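You operate a simulated robot arm through the tools that you are given. There is no shell and no other tool.

You are at the controls of a simulated robot arm. One attempt, no reset.

Task
Fit the yellow filter, plug in, prime and switch on the pump.
Fine: filter clipped in before the plug and the three strokes of the yellow plunger; switch last.

It is judged by the outcome, as a careful person would: the job done as asked, and still so three seconds after it is handed in. It fails if anything else is knocked over, pushed out of place, dropped, spilled or broken.

Robot
A 6-joint arm with a two-finger parallel gripper, fixed in place. Base frame: the origin is at the foot of the arm, x ahead of it, y to its left, z up. Units: m, degrees, N and s.
With the tool pointing down near the work surface it reaches from about 0.34 to 0.76 m from the base axis. Its first joint turns from -66.0 to 66.0 degrees. Payload 2.45 kg.
The TCP is the grasp point between the finger pads, 0.024 m short of the fingertips. In the tool frame z runs along the fingers and y along their closing line. The gripper opens to 0.068 m. The fingers are 0.017 m wide and 0.01 m thick; the gripper's body (0.04 by 0.07 m) begins 0.041 m behind the TCP.
Orientation is that of the tool frame in the base frame, as [roll, pitch, yaw] about the fixed x, y, z axes, in that order (R = Rz(yaw) Ry(pitch) Rx(roll)). With the fingers straight down and closing along the base's y, the tool's x points along the base's -x, its y along +y and its z along -z.

Tools
- The arm moves only by the tool play_rows. Its arguments are lists of equal length, an entry for each row: "dp": the shift along the tool's x, y, z in m, a list of three; "rotation": the turn, a rotation vector about the tool's x, y, z in degrees, a list of three; "gripper": the opening, from 0 (shut) to 1 (fully open). In form: {"dp": [[x, y, z], ...], "rotation": [[rx, ry, rz], ...], "gripper": [gripper, ...]}. A call has 1 to 20 rows; each row shifts and turns the commanded pose from where the row before left it, along the tool's axes as they then stand. Rows are played at 5 a second. More than 0.05 m and 8.6 degrees between two rows, or a gripper value outside its range, and nothing of the call is played. Where a pose cannot be reached the arm comes as near as it can. A force on the tool above 40 N (or 10 N above the force at the start of the call, whichever is more), or a blocked arm, ends the call early, and 0.2 s more pass. Each finger travels about 0.108 m/s and halts on what it meets, pressing with about 31 N; the grip force reading is that of the motor and also rises with nothing between the fingers. The clock runs only during rows and for 0.2 s after the last one: add rows that do not move to give the fingers time. The reply holds the time, the measured pose of the TCP, the force on the tool along the base axes, the opening and the grip force, in the units named above and with some noise, with the torque about the TCP (base axes, N m) and any sound that the robot's microphone picked up.
- Cameras (640 x 400 px; columns grow to the right, rows downward): "scene" is fixed at [0.1748, 0.4293, 1.4739]; the picture's right is [-0.63, -0.78, 0.00], its down [-0.32, 0.26, -0.91] and it looks along [0.71, -0.57, -0.41] (base axes); focal length 357 px, centre (320, 200). "wrist" rides on the gripper at [0.084, 0.011, -0.075] in the tool frame; the picture's right is [-0.13, 0.99, 0.00], its down [-0.60, -0.08, -0.79] and it looks along [-0.79, -0.10, 0.61] (tool axes); focal length 251 px, centre (320, 200). There is no depth. A picture from a camera that has moved, and an enlarged one, comes with that camera's place and axes in the base frame and with its lens. The place of the scene camera against the robot may be out by one fixed shift of up to 0.012 m in any direction.
- snapshot(camera): a new picture of that camera. It takes no simulated time.
- inspect(camera, box): a new picture of the part [left, top, right, bottom] of that camera's present view, enlarged. It takes no simulated time.
- hand_in(): hands the job in; it is judged then, once.

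Nothing tells you positions but the pictures and the camera data. Unless the task says otherwise, let go and move clear before handing in.

The tools are called by a JSON object that holds its "name" and its "arguments". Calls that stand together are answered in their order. play_rows: Moves the arm, as the interface text tells. Its arguments: {"type":"object","properties":{"dp":{"type":"array"},"rotation":{"type":"array"},"gripper":{"type":"array"}},"required":["dp","rotation","gripper"]} The other tools are called the same way: snapshot (camera) takes a picture; inspect (camera, box) takes an enlarged picture of a part of a camera's view; hand_in () hands the job in.

At the start:

```text
t: 0.0
ee_pos: [0.5018, 0.0352, 1.261]
tcp_rot: [179.9, 0.0, -180.0]
ft_force: [0.4, 0.0, 0.3]
torque: [-0.01, 0.02, 0.01]
grip_width: 0.0678
grip_force: 0.0
```

scene: 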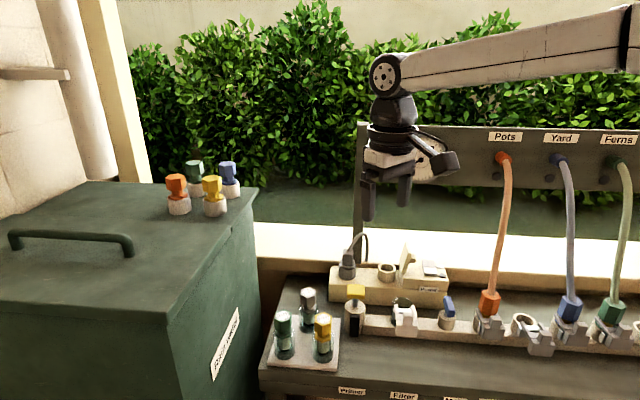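
wrist: 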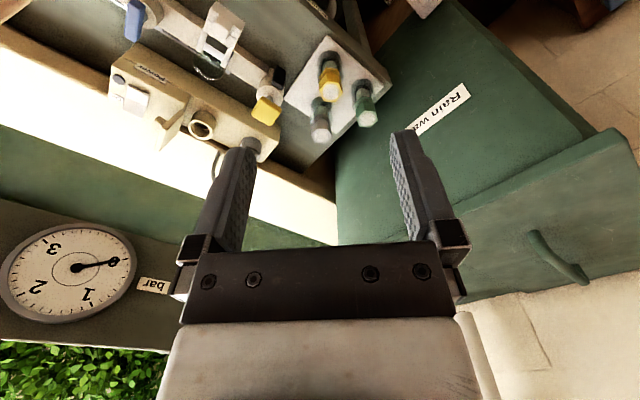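

I see a bench with a pump rail (primer, filter holder, valve), a power box with a plug and socket, three filters on a tray (green, grey, yellow), and more coloured items on the green rain-water tank. First I'll look closer at everything.

{"name": "inspect", "arguments": {"camera": "scene", "box": [250, 220, 460, 400]}}

{"name": "inspect", "arguments": {"camera": "scene", "box": [320, 230, 460, 320]}}

{"name": "inspect", "arguments": {"camera": "scene", "box": [420, 260, 640, 400]}}

{"name": "inspect", "arguments": {"camera": "wrist", "box": [80, 0, 400, 200]}}

{"name": "inspect", "arguments": {"camera": "scene", "box": [140, 140, 280, 230]}}

```text
2.22 times, centred on (355, 310) of scene
camera zoom: at [0.1748, 0.4293, 1.4739], right [-0.63, -0.78, 0.0], down [-0.32, 0.26, -0.91], along [0.71, -0.57, -0.41], focal length 793 px, centre (242, -44)
```

zoom: 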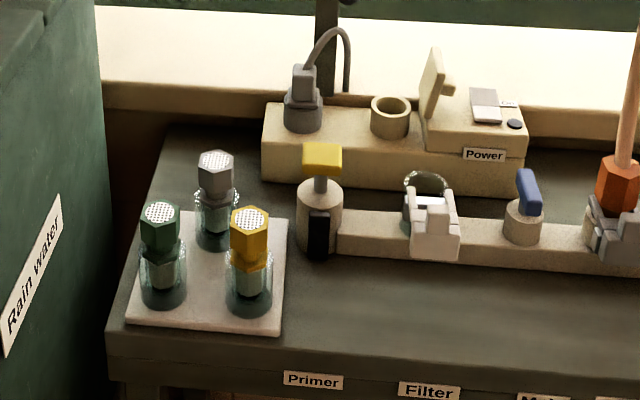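

```text
4.44 times, centred on (390, 275) of scene
camera zoom: at [0.1748, 0.4293, 1.4739], right [-0.63, -0.78, 0.0], down [-0.32, 0.26, -0.91], along [0.71, -0.57, -0.41], focal length 1587 px, centre (9, -133)
```

zoom: 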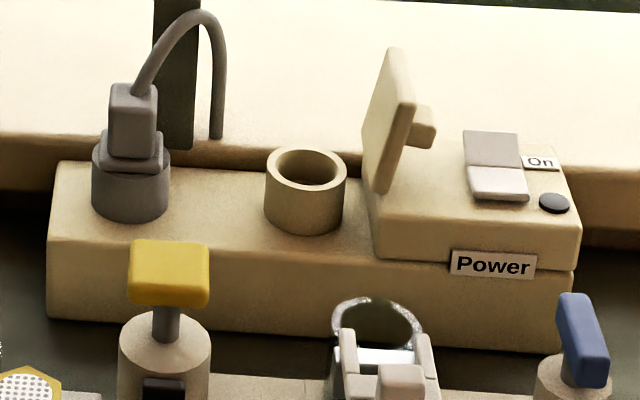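

```text
2.86 times, centred on (530, 330) of scene
camera zoom: at [0.1748, 0.4293, 1.4739], right [-0.63, -0.78, 0.0], down [-0.32, 0.26, -0.91], along [0.71, -0.57, -0.41], focal length 1020 px, centre (-280, -171)
```

zoom: 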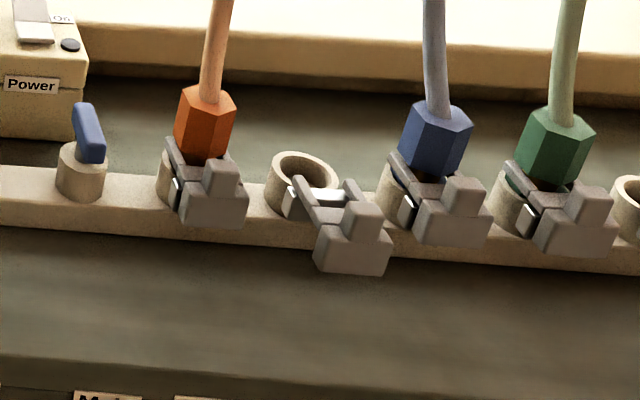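

```text
2.00 times, centred on (240, 100) of wrist
camera zoom: at [0.4169, 0.0461, 1.335], right [0.13, 0.99, 0.0], down [0.6, -0.08, 0.79], along [0.79, -0.1, -0.61], focal length 503 px, centre (480, 400)
```

zoom: 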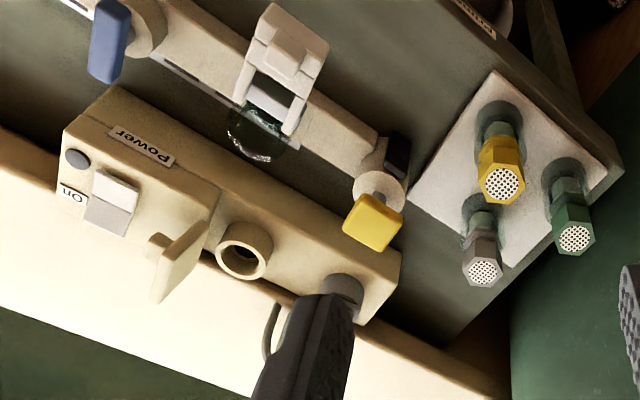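

```text
4.44 times, centred on (210, 185) of scene
camera zoom: at [0.1748, 0.4293, 1.4739], right [-0.63, -0.78, 0.0], down [-0.32, 0.26, -0.91], along [0.71, -0.57, -0.41], focal length 1587 px, centre (809, 267)
```

zoom: 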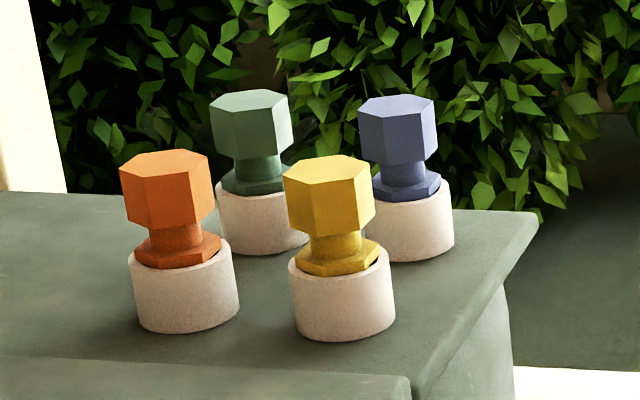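

The yellow mesh filter is on the white tray at about (0.65, 0.04, 0.91). The primer handle is at about (0.67, -0.08, 0.91), and the filter holder with its white clip is near (0.59, -0.17). I'll move the wrist camera closer to measure these without depending on the scene camera.

{"name": "play_rows", "arguments": {"dp": [[0.0125, -0.034, 0.03], [0.0125, -0.034, 0.03], [0.0125, -0.034, 0.03], [0.0125, -0.034, 0.03], [0, 0, 0.03], [0, 0, 0]], "rotation": [[0, 0, 0], [0, 0, 0], [0, 0, 0], [0, 0, 0], [0, 0, 0], [0, 0, 0]], "gripper": [1, 1, 1, 1, 1, 1]}}

{"name": "snapshot", "arguments": {"camera": "wrist"}}

{"name": "snapshot", "arguments": {"camera": "scene"}}

```text
t: 1.4
ee_pos: [0.4506, -0.101, 1.1096]
tcp_rot: [-180.0, 0.1, 179.9]
ft_force: [0.1, -0.4, -0.5]
torque: [0.02, -0.01, -0.01]
grip_width: 0.068
grip_force: 0.2
```

```text
taken
camera wrist: at [0.3662, -0.0904, 1.1845], right [0.13, 0.99, 0.0], down [0.6, -0.08, 0.79], along [0.79, -0.1, -0.61], focal length 251 px, centre (320, 200)
```

wrist: 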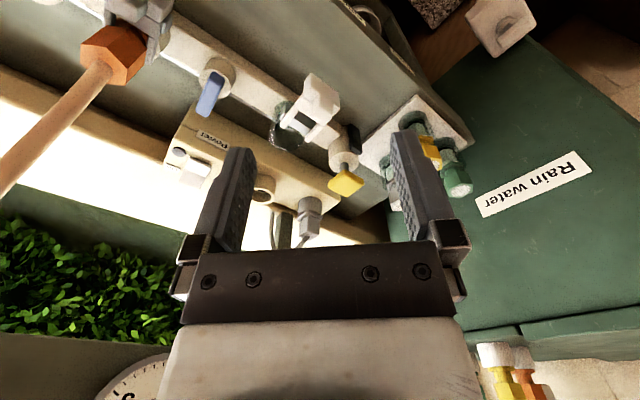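

```text
taken
```

scene: 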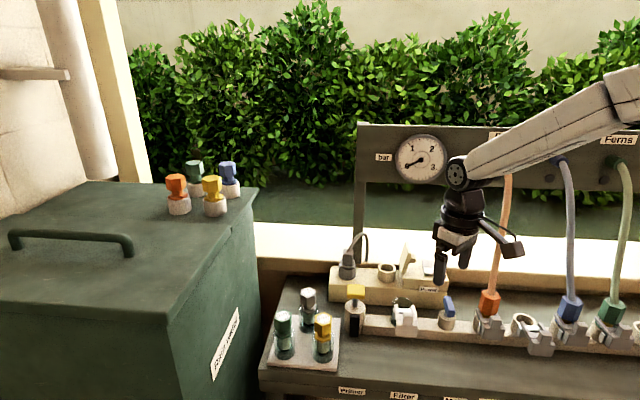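

I see the rail running at an angle across the bench, with the fingers hiding some parts. I'll zoom in here to triangulate against the first wrist view.

{"name": "inspect", "arguments": {"camera": "wrist", "box": [160, 40, 400, 190]}}

{"name": "inspect", "arguments": {"camera": "wrist", "box": [340, 70, 500, 220]}}

{"name": "inspect", "arguments": {"camera": "wrist", "box": [160, 110, 360, 260]}}

```text
2.67 times, centred on (280, 115) of wrist
camera zoom: at [0.3662, -0.0904, 1.1845], right [0.13, 0.99, 0.0], down [0.6, -0.08, 0.79], along [0.79, -0.1, -0.61], focal length 670 px, centre (427, 427)
```

zoom: 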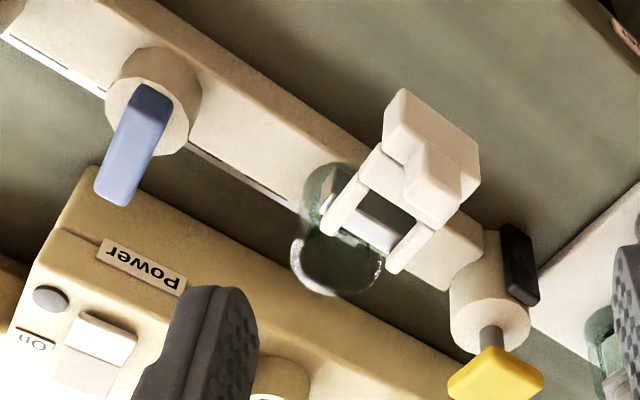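

```text
2.67 times, centred on (420, 145) of wrist
camera zoom: at [0.3662, -0.0904, 1.1845], right [0.13, 0.99, 0.0], down [0.6, -0.08, 0.79], along [0.79, -0.1, -0.61], focal length 670 px, centre (53, 347)
```

zoom: 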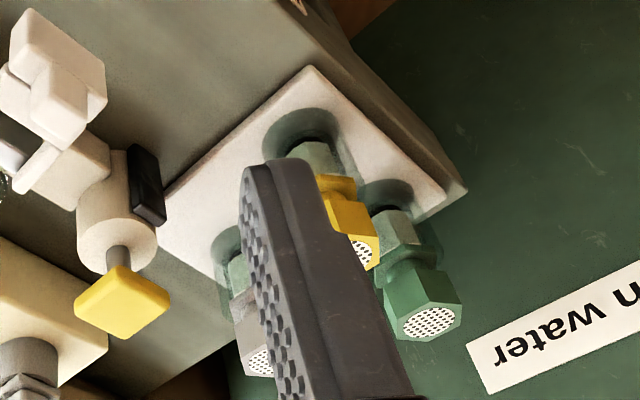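

```text
2.67 times, centred on (260, 185) of wrist
camera zoom: at [0.3662, -0.0904, 1.1845], right [0.13, 0.99, 0.0], down [0.6, -0.08, 0.79], along [0.79, -0.1, -0.61], focal length 670 px, centre (480, 240)
```

zoom: 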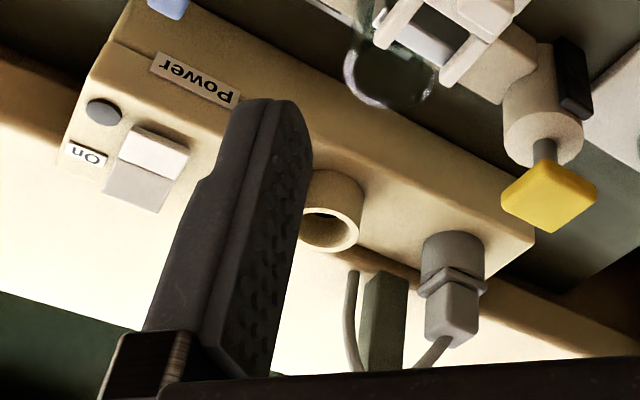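

I want to tell whether the filter clip is open or closed by comparing it with the hose-port clips.

{"name": "inspect", "arguments": {"camera": "scene", "box": [375, 285, 445, 345]}}

{"name": "inspect", "arguments": {"camera": "scene", "box": [500, 300, 570, 360]}}

{"name": "inspect", "arguments": {"camera": "scene", "box": [265, 280, 345, 370]}}

{"name": "inspect", "arguments": {"camera": "wrist", "box": [250, 60, 370, 160]}}

{"name": "inspect", "arguments": {"camera": "scene", "box": [330, 370, 470, 400]}}

```text
6.67 times, centred on (410, 315) of scene
camera zoom: at [0.1748, 0.4293, 1.4739], right [-0.63, -0.78, 0.0], down [-0.32, 0.26, -0.91], along [0.71, -0.57, -0.41], focal length 2380 px, centre (-280, -567)
```

zoom: 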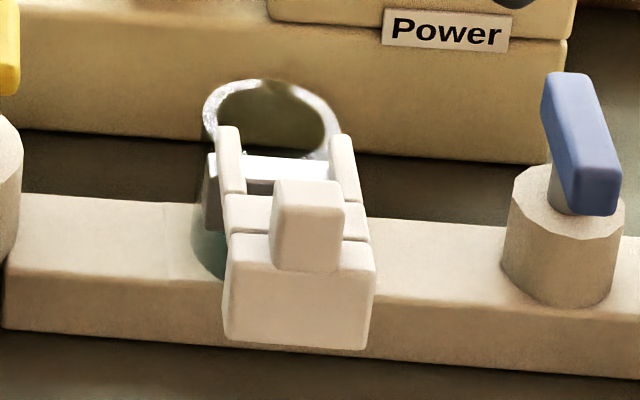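

```text
6.67 times, centred on (535, 330) of scene
camera zoom: at [0.1748, 0.4293, 1.4739], right [-0.63, -0.78, 0.0], down [-0.32, 0.26, -0.91], along [0.71, -0.57, -0.41], focal length 2380 px, centre (-1113, -667)
```

zoom: 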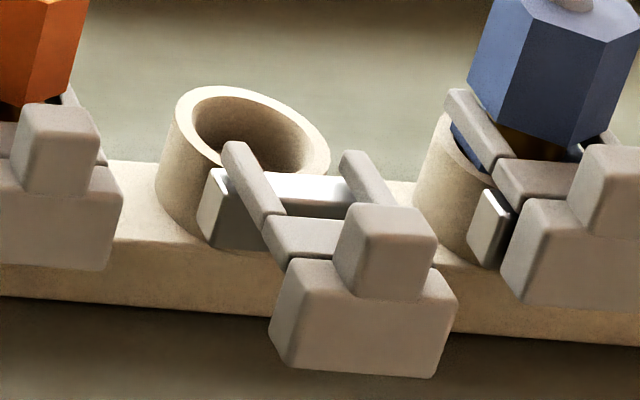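

```text
4.44 times, centred on (305, 325) of scene
camera zoom: at [0.1748, 0.4293, 1.4739], right [-0.63, -0.78, 0.0], down [-0.32, 0.26, -0.91], along [0.71, -0.57, -0.41], focal length 1587 px, centre (387, -356)
```

zoom: 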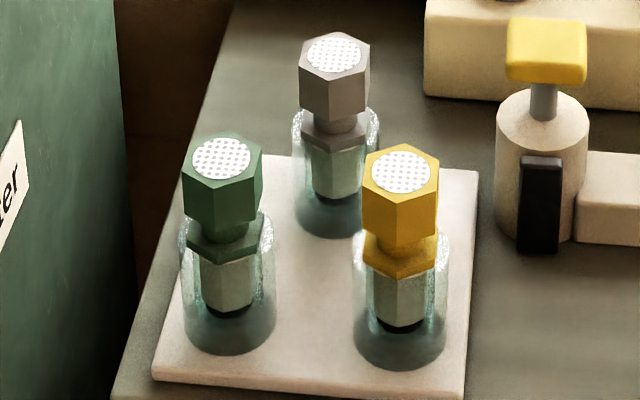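

```text
4.00 times, centred on (310, 110) of wrist
camera zoom: at [0.3662, -0.0904, 1.1845], right [0.13, 0.99, 0.0], down [0.6, -0.08, 0.79], along [0.79, -0.1, -0.61], focal length 1006 px, centre (360, 560)
```

zoom: 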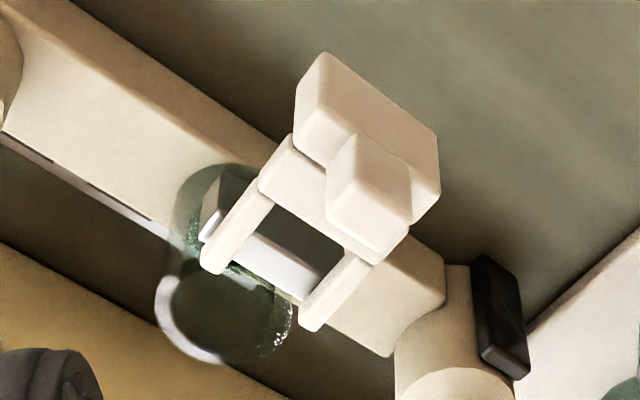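

```text
4.57 times, centred on (400, 385) of scene
camera zoom: at [0.1748, 0.4293, 1.4739], right [-0.63, -0.78, 0.0], down [-0.32, 0.26, -0.91], along [0.71, -0.57, -0.41], focal length 1632 px, centre (-46, -646)
```

zoom: 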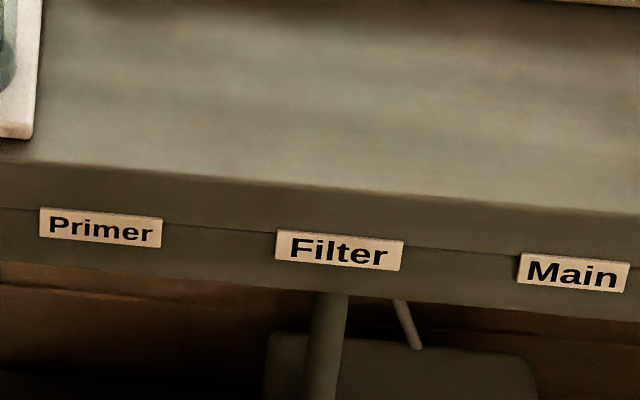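

The filter clip looks like a fork that slides horizontally toward the cup, and it is open now. My estimates so far are cup rim (0.596, -0.169, 0.887), socket (0.69, -0.225, 0.915) and plug about (0.78, -0.16, 0.93). Next I'll move in for a closer look at the power box.

{"name": "play_rows", "arguments": {"dp": [[-0.04, -0.009, 0.014], [-0.04, -0.009, 0.014], [-0.04, -0.009, 0.014], [-0.04, -0.009, 0.014], [-0.04, -0.009, 0.014], [0, 0, 0]], "rotation": [[0, 0, 0], [0, 0, 0], [0, 0, 0], [0, 0, 0], [0, 0, 0], [0, 0, 0]], "gripper": [1, 1, 1, 1, 1, 1]}}

{"name": "snapshot", "arguments": {"camera": "wrist"}}

{"name": "snapshot", "arguments": {"camera": "scene"}}

```text
t: 2.8
ee_pos: [0.6507, -0.1455, 1.0398]
tcp_rot: [-180.0, 0.1, -179.9]
ft_force: [-0.1, 0.7, -0.6]
torque: [0.01, -0.01, -0.02]
grip_width: 0.068
grip_force: 0.1
```

```text
taken
camera wrist: at [0.5669, -0.1351, 1.1147], right [0.13, 0.99, 0.0], down [0.6, -0.08, 0.79], along [0.79, -0.1, -0.61], focal length 251 px, centre (320, 200)
```

wrist: 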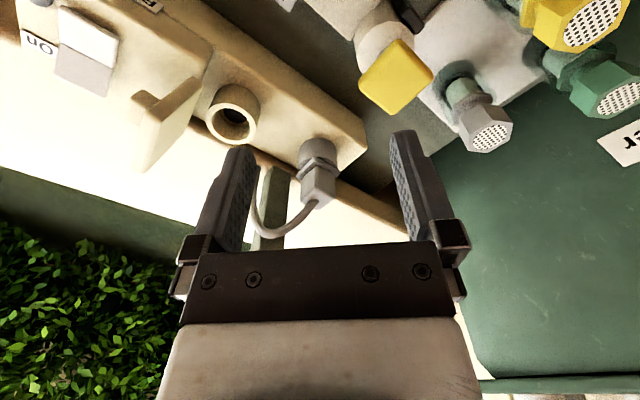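

```text
taken
```

scene: 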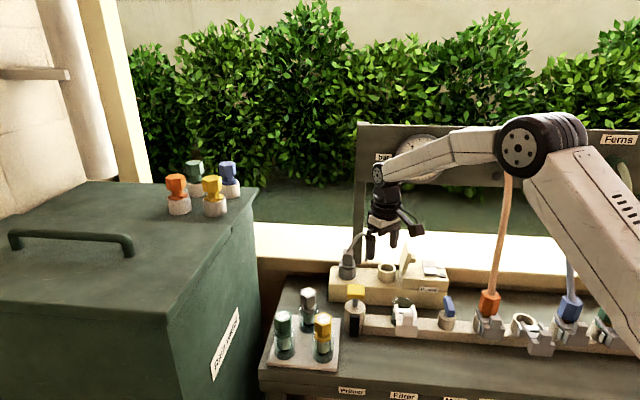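

{"name": "inspect", "arguments": {"camera": "wrist", "box": [20, 0, 220, 180]}}

{"name": "inspect", "arguments": {"camera": "wrist", "box": [190, 80, 390, 250]}}

{"name": "inspect", "arguments": {"camera": "wrist", "box": [340, 0, 640, 170]}}

```text
2.22 times, centred on (120, 90) of wrist
camera zoom: at [0.5669, -0.1351, 1.1147], right [0.13, 0.99, 0.0], down [0.6, -0.08, 0.79], along [0.79, -0.1, -0.61], focal length 559 px, centre (764, 444)
```

zoom: 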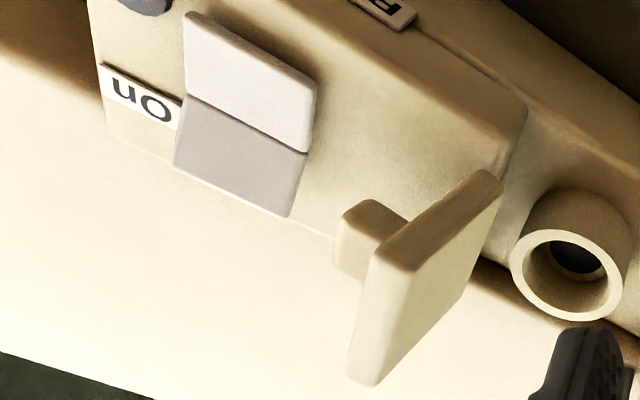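

```text
2.35 times, centred on (290, 165) of wrist
camera zoom: at [0.5669, -0.1351, 1.1147], right [0.13, 0.99, 0.0], down [0.6, -0.08, 0.79], along [0.79, -0.1, -0.61], focal length 592 px, centre (391, 282)
```

zoom: 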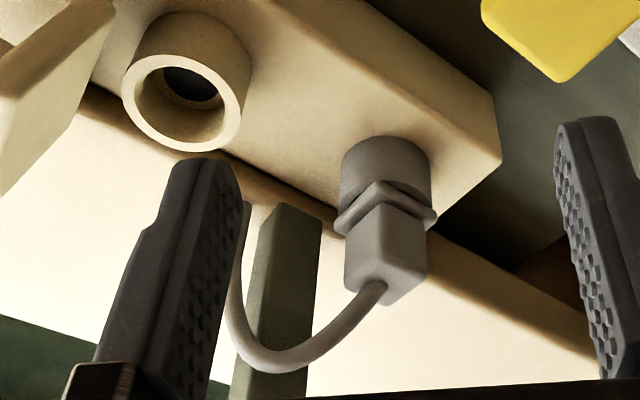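

```text
2.13 times, centred on (490, 85) of wrist
camera zoom: at [0.5669, -0.1351, 1.1147], right [0.13, 0.99, 0.0], down [0.6, -0.08, 0.79], along [0.79, -0.1, -0.61], focal length 536 px, centre (-43, 445)
```

zoom: 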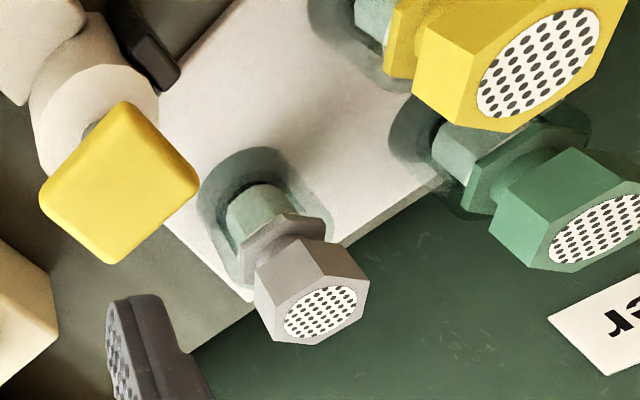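

The socket ring is centred near (0.709, -0.243, 0.898) and the parked plug's top is near (0.785, -0.162, 0.943). The lid beside the socket is open. I'll now back off and take a close look at the yellow filter before grasping it.

{"name": "play_rows", "arguments": {"dp": [[0.02, 0.045, -0.02], [0.02, 0.045, 0.0], [0.015, 0.045, 0.02], [0.014, 0.045, 0.03], [0, 0.01, 0.03], [0, 0, 0.02], [0, 0, 0]], "rotation": [[0, 0, 0], [0, 0, 0], [0, 0, 0], [0, 0, 0], [0, 0, 0], [0, 0, 0], [0, 0, 0]], "gripper": [1, 1, 1, 1, 1, 1, 1]}}

{"name": "snapshot", "arguments": {"camera": "wrist"}}

{"name": "inspect", "arguments": {"camera": "wrist", "box": [230, 80, 410, 220]}}

{"name": "snapshot", "arguments": {"camera": "scene"}}

```text
refused: row 1 steps farther than a row can; nothing moved
```

```text
taken
camera wrist: at [0.5669, -0.1351, 1.1147], right [0.13, 0.99, 0.0], down [0.6, -0.08, 0.79], along [0.79, -0.1, -0.61], focal length 251 px, centre (320, 200)
```

wrist: 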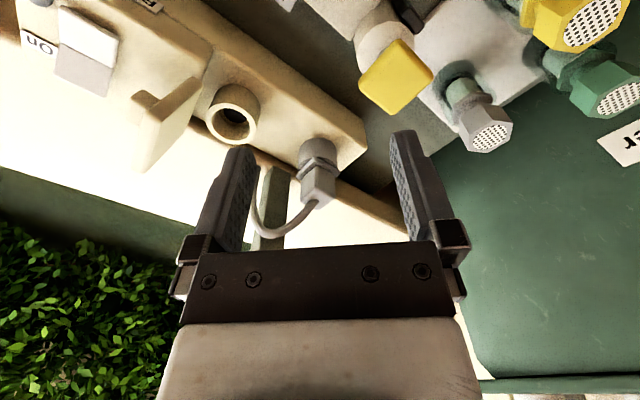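

```text
2.86 times, centred on (320, 150) of wrist
camera zoom: at [0.5669, -0.1351, 1.1147], right [0.13, 0.99, 0.0], down [0.6, -0.08, 0.79], along [0.79, -0.1, -0.61], focal length 718 px, centre (320, 343)
```

zoom: 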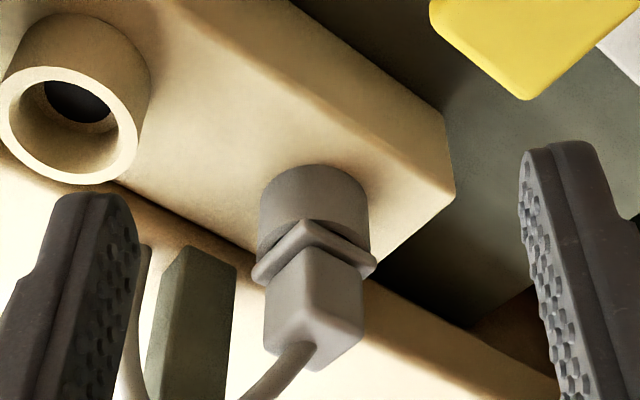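

```text
taken
```

scene: 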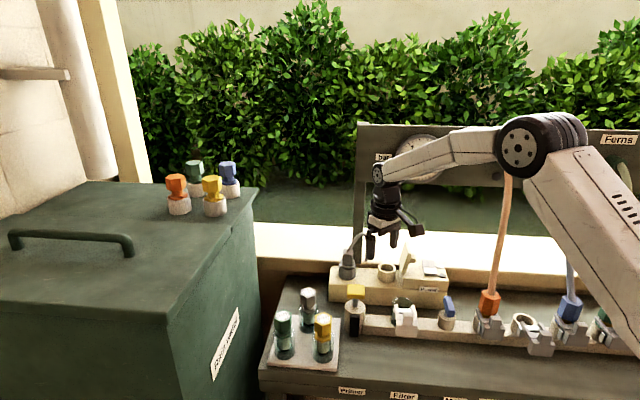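

The call was refused because a row stepped too far, so nothing moved. I'll send the same move toward the filter with smaller steps.

{"name": "play_rows", "arguments": {"dp": [[0.0138, 0.038, 0], [0.0138, 0.038, 0], [0.0138, 0.038, 0], [0.0138, 0.038, 0], [0.0138, 0.038, 0], [0, 0, 0.028], [0, 0, 0.028], [0, 0, 0.028], [0, 0, 0]], "rotation": [[0, 0, 0], [0, 0, 0], [0, 0, 0], [0, 0, 0], [0, 0, 0], [0, 0, 0], [0, 0, 0], [0, 0, 0], [0, 0, 0]], "gripper": [1, 1, 1, 1, 1, 1, 1, 1, 1]}}

{"name": "snapshot", "arguments": {"camera": "wrist"}}

{"name": "inspect", "arguments": {"camera": "wrist", "box": [230, 60, 420, 220]}}

{"name": "snapshot", "arguments": {"camera": "scene"}}

```text
t: 4.8
ee_pos: [0.5831, 0.0443, 0.9558]
tcp_rot: [-180.0, 0.0, -180.0]
ft_force: [-0.1, 0.3, 0.2]
torque: [0.0, 0.01, 0.02]
grip_width: 0.068
grip_force: 0.1
```

```text
taken
camera wrist: at [0.4981, 0.0551, 1.0311], right [0.13, 0.99, 0.0], down [0.6, -0.08, 0.79], along [0.79, -0.1, -0.61], focal length 251 px, centre (320, 200)
```

wrist: 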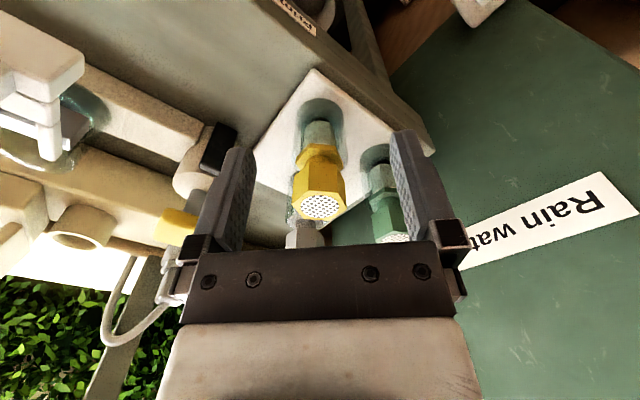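

```text
2.50 times, centred on (325, 140) of wrist
camera zoom: at [0.4981, 0.0551, 1.0311], right [0.13, 0.99, 0.0], down [0.6, -0.08, 0.79], along [0.79, -0.1, -0.61], focal length 629 px, centre (308, 350)
```

zoom: 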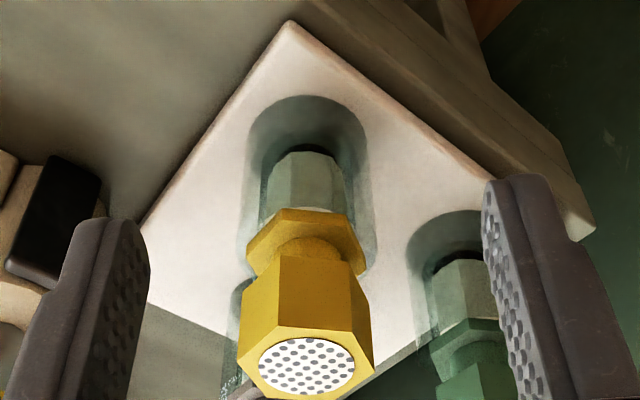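

```text
taken
```

scene: 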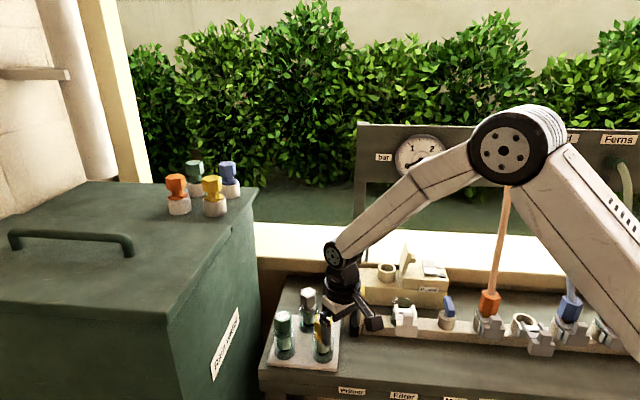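

The hex head has a flat facing nearly toward the robot. I'll zoom in on the top face to get its orientation for the grasp yaw.

{"name": "inspect", "arguments": {"camera": "wrist", "box": [285, 140, 357, 225]}}

{"name": "inspect", "arguments": {"camera": "wrist", "box": [0, 20, 130, 200]}}

```text
4.71 times, centred on (321, 182) of wrist
camera zoom: at [0.4981, 0.0551, 1.0311], right [0.13, 0.99, 0.0], down [0.6, -0.08, 0.79], along [0.79, -0.1, -0.61], focal length 1183 px, centre (315, 282)
```

zoom: 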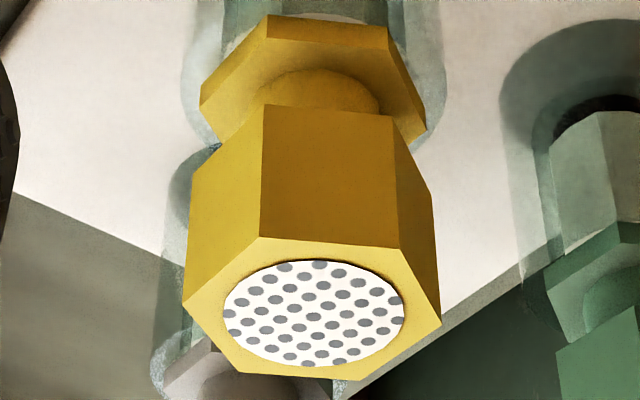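

```text
2.22 times, centred on (65, 110) of wrist
camera zoom: at [0.4981, 0.0551, 1.0311], right [0.13, 0.99, 0.0], down [0.6, -0.08, 0.79], along [0.79, -0.1, -0.61], focal length 559 px, centre (887, 400)
```

zoom: 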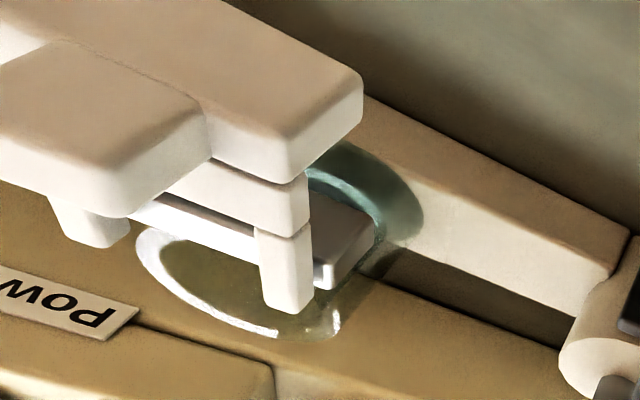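

The yellow head's top centre is (0.652, 0.035, 0.9185), about 37 mm across flats, with flats facing along the rail direction (45°). I'll lift, turn the tool to yaw 135° so the fingers close along the rail, and look from there.

{"name": "play_rows", "arguments": {"dp": [[0, 0, -0.04], [0, 0, 0], [0, 0, 0], [0, 0, 0], [0, 0, 0], [0, 0, 0], [0, 0, 0], [0, 0, 0]], "rotation": [[0, 0, 0], [0, 0, 7.5], [0, 0, 7.5], [0, 0, 7.5], [0, 0, 7.5], [0, 0, 7.5], [0, 0, 7.5], [0, 0, 0]], "gripper": [1, 1, 1, 1, 1, 1, 1, 1]}}

{"name": "snapshot", "arguments": {"camera": "wrist"}}

{"name": "snapshot", "arguments": {"camera": "scene"}}

```text
t: 6.6
ee_pos: [0.584, 0.0445, 0.9978]
tcp_rot: [-179.9, 0.1, 134.9]
ft_force: [-0.3, -0.2, 0.3]
torque: [0.0, -0.01, 0.0]
grip_width: 0.0681
grip_force: 0.0
```

```text
taken
camera wrist: at [0.531, 0.1114, 1.0712], right [0.79, 0.61, 0.0], down [0.37, -0.48, 0.79], along [0.48, -0.63, -0.61], focal length 251 px, centre (320, 200)
```

wrist: 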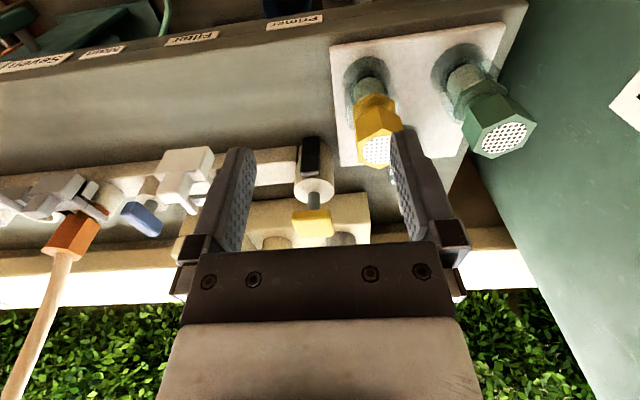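

```text
taken
```

scene: 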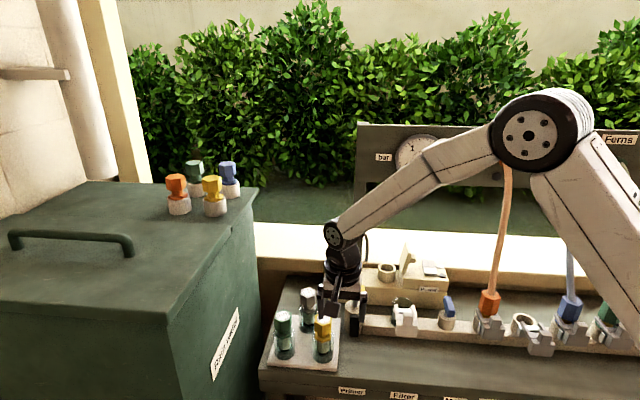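

The tool is now aligned with the bench. I'll move over the yellow filter and check the centring between the fingers before going down.

{"name": "play_rows", "arguments": {"dp": [[-0.0274, 0.0207, 0], [-0.0274, 0.0207, 0], [0, 0, 0.02], [0, 0, 0.02], [0, 0, 0]], "rotation": [[0, 0, 0], [0, 0, 0], [0, 0, 0], [0, 0, 0], [0, 0, 0]], "gripper": [1, 1, 1, 1, 1]}}

{"name": "snapshot", "arguments": {"camera": "wrist"}}

{"name": "inspect", "arguments": {"camera": "wrist", "box": [230, 90, 420, 220]}}

{"name": "inspect", "arguments": {"camera": "scene", "box": [270, 240, 400, 370]}}

```text
t: 7.8
ee_pos: [0.6504, 0.0345, 0.9568]
tcp_rot: [180.0, 0.0, 135.0]
ft_force: [-1.4, -0.5, 0.1]
torque: [0.0, 0.01, 0.01]
grip_width: 0.0681
grip_force: 0.0
```

```text
taken
camera wrist: at [0.5984, 0.1011, 1.0309], right [0.79, 0.61, 0.0], down [0.37, -0.48, 0.79], along [0.48, -0.63, -0.61], focal length 251 px, centre (320, 200)
```

wrist: 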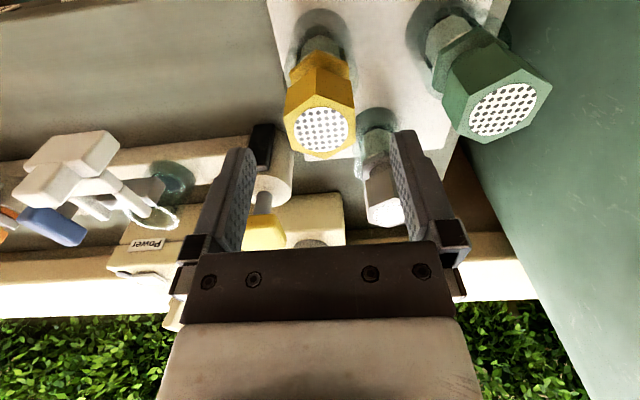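

```text
3.08 times, centred on (325, 155) of wrist
camera zoom: at [0.5984, 0.1011, 1.0309], right [0.79, 0.61, 0.0], down [0.37, -0.48, 0.79], along [0.48, -0.63, -0.61], focal length 774 px, centre (305, 338)
```

zoom: 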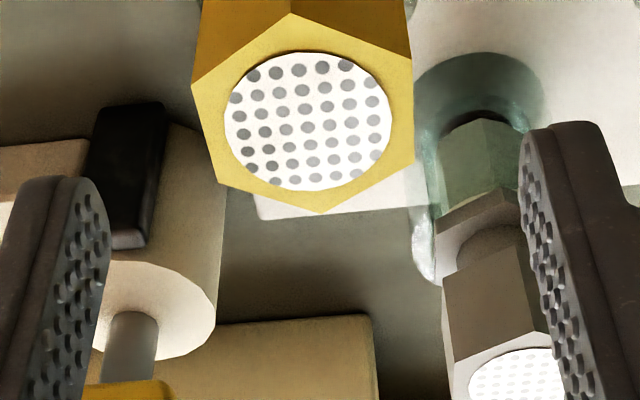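

```text
3.08 times, centred on (335, 305) of scene
camera zoom: at [0.1748, 0.4293, 1.4739], right [-0.63, -0.78, 0.0], down [-0.32, 0.26, -0.91], along [0.71, -0.57, -0.41], focal length 1098 px, centre (274, -123)
```

zoom: 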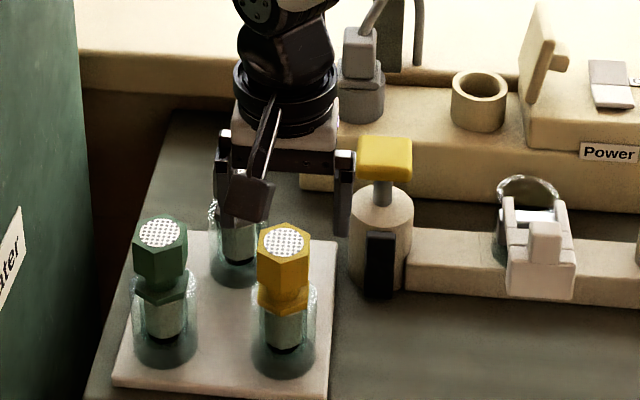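

The filter sits centred under the TCP at (0.650, 0.0345), and its flats match the closing direction. I'll go down to TCP z about 0.915 and close on the hex head.

{"name": "play_rows", "arguments": {"dp": [[0, 0, 0.014], [0, 0, 0.014], [0, 0, 0.0135], [0, 0, 0]], "rotation": [[0, 0, 0], [0, 0, 0], [0, 0, 0], [0, 0, 0]], "gripper": [1, 1, 1, 1]}}

{"name": "snapshot", "arguments": {"camera": "wrist"}}

{"name": "inspect", "arguments": {"camera": "scene", "box": [270, 240, 400, 370]}}

```text
t: 8.8
ee_pos: [0.6511, 0.0352, 0.9133]
tcp_rot: [179.9, -0.1, 135.0]
ft_force: [-0.4, 0.0, 0.2]
torque: [0.02, -0.02, -0.03]
grip_width: 0.0681
grip_force: 0.1
```

```text
taken
camera wrist: at [0.5983, 0.1022, 0.9892], right [0.79, 0.61, 0.0], down [0.37, -0.48, 0.79], along [0.48, -0.63, -0.61], focal length 251 px, centre (320, 200)
```

wrist: 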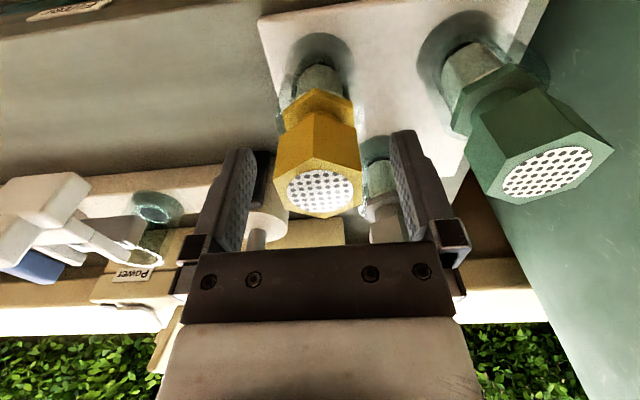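

```text
3.08 times, centred on (335, 305) of scene
camera zoom: at [0.1748, 0.4293, 1.4739], right [-0.63, -0.78, 0.0], down [-0.32, 0.26, -0.91], along [0.71, -0.57, -0.41], focal length 1098 px, centre (274, -123)
```

zoom: 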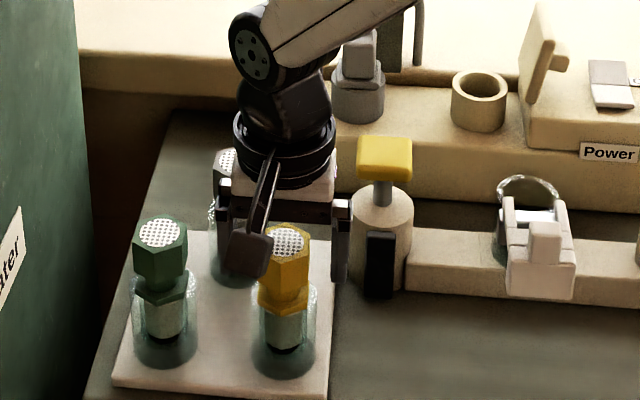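

The head sits between the pads, so I'll close the gripper on it.

{"name": "play_rows", "arguments": {"dp": [[0, 0, 0], [0, 0, 0], [0, 0, 0], [0, 0, 0]], "rotation": [[0, 0, 0], [0, 0, 0], [0, 0, 0], [0, 0, 0]], "gripper": [0.6, 0.4, 0.3, 0.3]}}

{"name": "snapshot", "arguments": {"camera": "wrist"}}

```text
t: 9.8
ee_pos: [0.6502, 0.0356, 0.9135]
tcp_rot: [-180.0, 0.1, 135.1]
ft_force: [0.2, -0.4, -0.1]
torque: [0.01, -0.02, -0.02]
grip_width: 0.0367
grip_force: 30.7
```

```text
taken
camera wrist: at [0.5982, 0.1021, 0.9894], right [0.79, 0.61, 0.0], down [0.37, -0.48, 0.79], along [0.48, -0.63, -0.61], focal length 251 px, centre (320, 200)
```

wrist: 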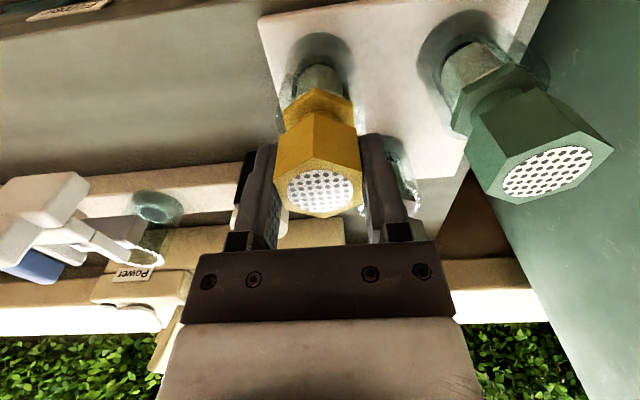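

The gripper holds at 36.7 mm, which matches the hex. I'll lift the filter straight up out of its tray cup.

{"name": "play_rows", "arguments": {"dp": [[0, 0, -0.01], [0, 0, -0.02], [0, 0, -0.02], [0, 0, -0.02], [0, 0, -0.02], [0, 0, -0.02], [0, 0, -0.02], [0, 0, 0]], "rotation": [[0, 0, 0], [0, 0, 0], [0, 0, 0], [0, 0, 0], [0, 0, 0], [0, 0, 0], [0, 0, 0], [0, 0, 0]], "gripper": [0.3, 0.3, 0.3, 0.3, 0.3, 0.3, 0.3, 0.3]}}

{"name": "snapshot", "arguments": {"camera": "wrist"}}

{"name": "inspect", "arguments": {"camera": "scene", "box": [270, 220, 400, 370]}}

```text
t: 11.6
ee_pos: [0.6497, 0.0351, 1.0458]
tcp_rot: [180.0, 0.0, 135.0]
ft_force: [-1.0, 0.6, -0.6]
torque: [0.0, -0.01, 0.01]
grip_width: 0.0368
grip_force: 31.1
```

```text
taken
camera wrist: at [0.598, 0.1016, 1.1197], right [0.79, 0.61, 0.0], down [0.37, -0.48, 0.79], along [0.48, -0.63, -0.61], focal length 251 px, centre (320, 200)
```

wrist: 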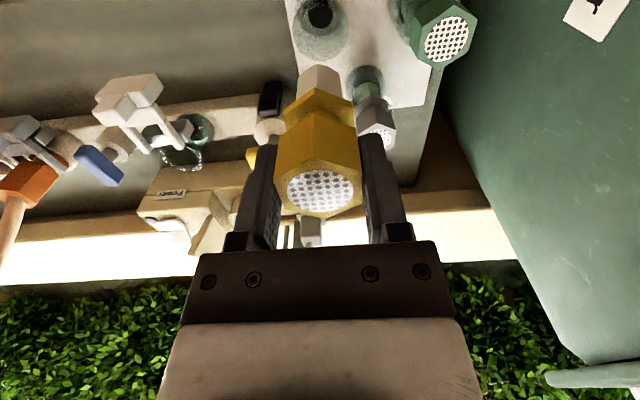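

```text
2.67 times, centred on (335, 295) of scene
camera zoom: at [0.1748, 0.4293, 1.4739], right [-0.63, -0.78, 0.0], down [-0.32, 0.26, -0.91], along [0.71, -0.57, -0.41], focal length 952 px, centre (280, -53)
```

zoom: 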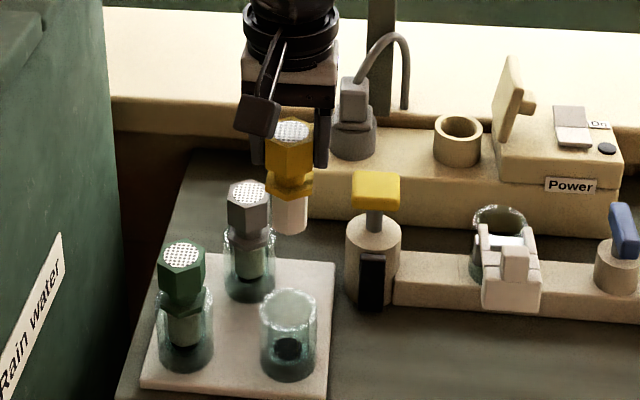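

The filter is out, with about 9 cm of length and the spigot below the flange. Now I'll re-measure the holder cup and clip from this angle.

{"name": "inspect", "arguments": {"camera": "wrist", "box": [80, 60, 230, 190]}}

{"name": "inspect", "arguments": {"camera": "wrist", "box": [260, 50, 380, 230]}}

```text
3.08 times, centred on (155, 125) of wrist
camera zoom: at [0.598, 0.1016, 1.1197], right [0.79, 0.61, 0.0], down [0.37, -0.48, 0.79], along [0.48, -0.63, -0.61], focal length 774 px, centre (828, 431)
```

zoom: 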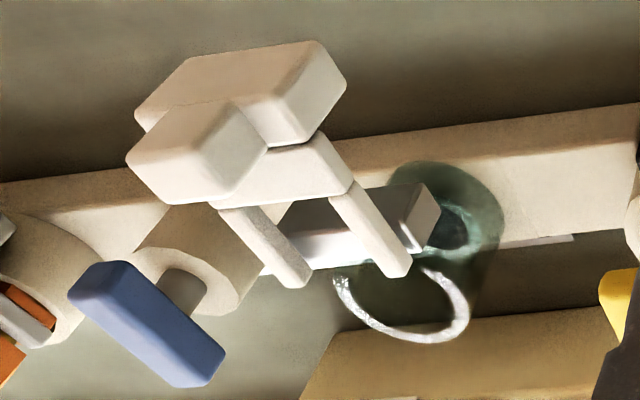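

```text
2.22 times, centred on (320, 140) of wrist
camera zoom: at [0.598, 0.1016, 1.1197], right [0.79, 0.61, 0.0], down [0.37, -0.48, 0.79], along [0.48, -0.63, -0.61], focal length 559 px, centre (320, 333)
```

zoom: 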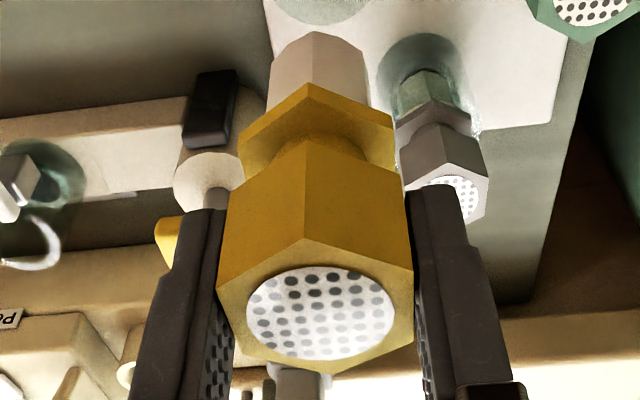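

The cup rim centre is confirmed at (0.594, -0.170, 0.889) with outer radius about 26 mm. The scene camera is off by about (-0.0095, +0.011). I'll carry the filter across at this height, clear of the primer handle, and stop above the cup.

{"name": "play_rows", "arguments": {"dp": [[-0.0211, -0.0369, 0], [-0.0211, -0.0369, 0], [-0.0211, -0.0369, 0], [-0.0211, -0.0369, 0], [-0.0211, -0.0369, 0], [0, 0, 0], [0, 0, 0]], "rotation": [[0, 0, 0], [0, 0, 0], [0, 0, 0], [0, 0, 0], [0, 0, 0], [0, 0, 0], [0, 0, 0]], "gripper": [0.3, 0.3, 0.3, 0.3, 0.3, 0.3, 0.3]}}

{"name": "snapshot", "arguments": {"camera": "wrist"}}

{"name": "inspect", "arguments": {"camera": "wrist", "box": [240, 30, 420, 170]}}

{"name": "inspect", "arguments": {"camera": "scene", "box": [330, 200, 480, 350]}}

```text
t: 13.2
ee_pos: [0.5939, -0.1701, 1.0454]
tcp_rot: [-180.0, 0.1, 135.0]
ft_force: [-0.2, -0.3, -1.1]
torque: [0.02, 0.0, -0.02]
grip_width: 0.037
grip_force: 30.8
```

```text
taken
camera wrist: at [0.5428, -0.1031, 1.1188], right [0.79, 0.61, 0.0], down [0.37, -0.48, 0.79], along [0.48, -0.63, -0.61], focal length 251 px, centre (320, 200)
```

wrist: 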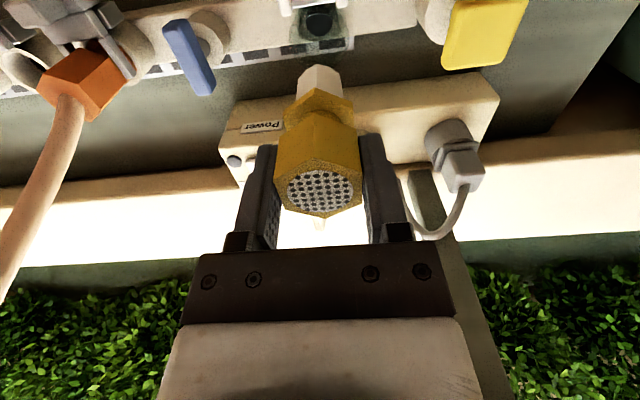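

```text
2.86 times, centred on (330, 100) of wrist
camera zoom: at [0.5428, -0.1031, 1.1188], right [0.79, 0.61, 0.0], down [0.37, -0.48, 0.79], along [0.48, -0.63, -0.61], focal length 718 px, centre (291, 486)
```

zoom: 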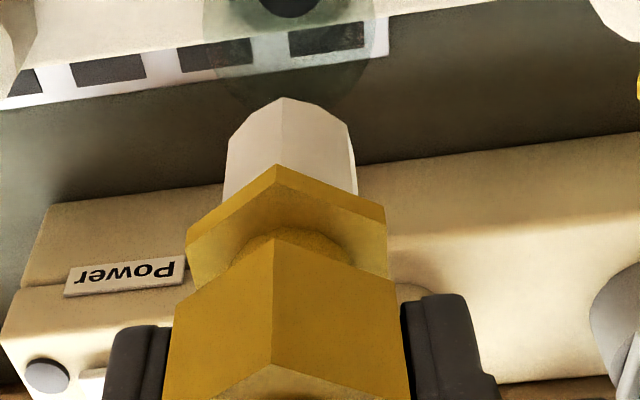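

```text
2.67 times, centred on (405, 275) of scene
camera zoom: at [0.1748, 0.4293, 1.4739], right [-0.63, -0.78, 0.0], down [-0.32, 0.26, -0.91], along [0.71, -0.57, -0.41], focal length 952 px, centre (93, 0)
```

zoom: 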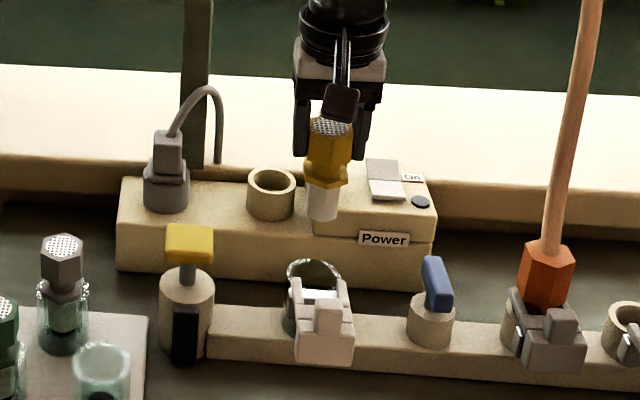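

The filter is right above the cup and aligned along the rail. I'll lower it until the spigot is just above the rim and check the alignment again.

{"name": "play_rows", "arguments": {"dp": [[0, 0, 0.02], [0, 0, 0.015], [0, 0, 0.01], [0, 0, 0]], "rotation": [[0, 0, 0], [0, 0, 0], [0, 0, 0], [0, 0, 0]], "gripper": [0.3, 0.3, 0.3, 0.3]}}

{"name": "inspect", "arguments": {"camera": "wrist", "box": [240, 0, 420, 140]}}

{"name": "inspect", "arguments": {"camera": "scene", "box": [360, 240, 450, 340]}}

```text
t: 14.2
ee_pos: [0.5936, -0.1712, 0.9995]
tcp_rot: [179.9, -0.1, 134.9]
ft_force: [0.0, 0.3, -0.6]
torque: [0.02, 0.01, 0.02]
grip_width: 0.0368
grip_force: 30.9
```

```text
2.86 times, centred on (330, 70) of wrist
camera zoom: at [0.542, -0.1029, 1.0737], right [0.79, 0.61, 0.0], down [0.37, -0.48, 0.79], along [0.48, -0.63, -0.61], focal length 718 px, centre (291, 571)
```

zoom: 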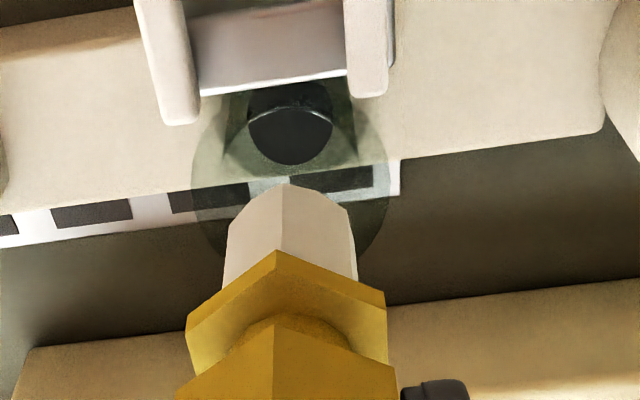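

```text
4.00 times, centred on (405, 290) of scene
camera zoom: at [0.1748, 0.4293, 1.4739], right [-0.63, -0.78, 0.0], down [-0.32, 0.26, -0.91], along [0.71, -0.57, -0.41], focal length 1428 px, centre (-20, -160)
```

zoom: 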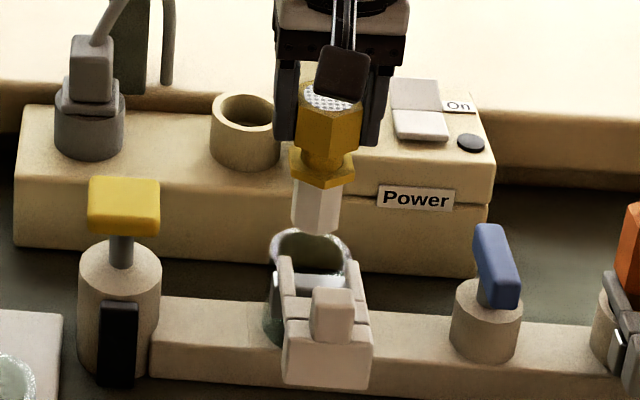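

The spigot is lined up with the cup within 1–2 mm and has several mm of clearance. I'll lower it partway in.

{"name": "play_rows", "arguments": {"dp": [[0, 0, 0.01], [0, 0, 0.01], [0, 0, 0.01], [0, 0, 0]], "rotation": [[0, 0, 0], [0, 0, 0], [0, 0, 0], [0, 0, 0]], "gripper": [0.3, 0.3, 0.3, 0.3]}}

{"name": "inspect", "arguments": {"camera": "wrist", "box": [240, 0, 420, 140]}}

{"name": "inspect", "arguments": {"camera": "scene", "box": [360, 240, 450, 340]}}

```text
t: 15.2
ee_pos: [0.594, -0.1703, 0.97]
tcp_rot: [180.0, 0.1, 135.0]
ft_force: [-0.9, -0.8, -1.0]
torque: [-0.01, 0.0, -0.01]
grip_width: 0.0369
grip_force: 30.8
```

```text
2.86 times, centred on (330, 70) of wrist
camera zoom: at [0.5425, -0.1035, 1.0442], right [0.79, 0.61, 0.0], down [0.37, -0.48, 0.79], along [0.48, -0.63, -0.61], focal length 718 px, centre (291, 571)
```

zoom: 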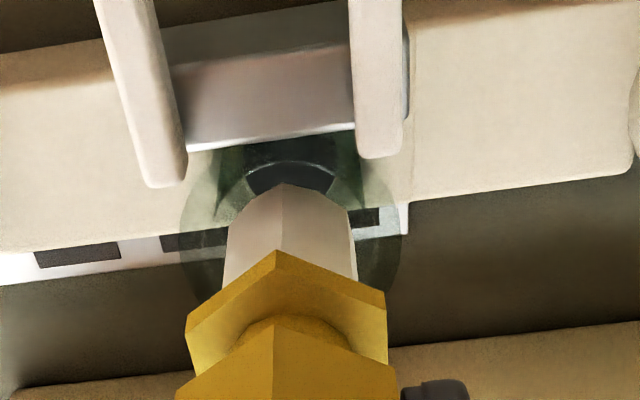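

```text
4.00 times, centred on (405, 290) of scene
camera zoom: at [0.1748, 0.4293, 1.4739], right [-0.63, -0.78, 0.0], down [-0.32, 0.26, -0.91], along [0.71, -0.57, -0.41], focal length 1428 px, centre (-20, -160)
```

zoom: 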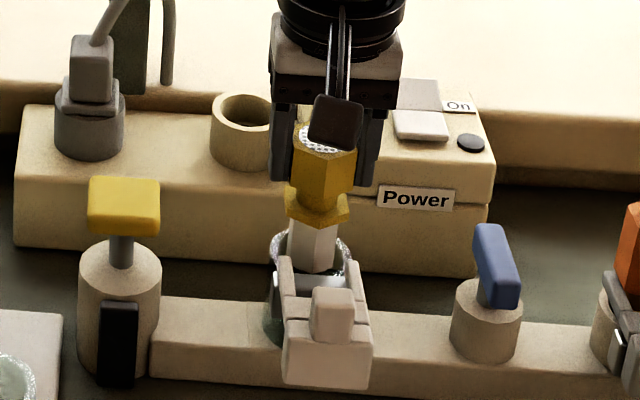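

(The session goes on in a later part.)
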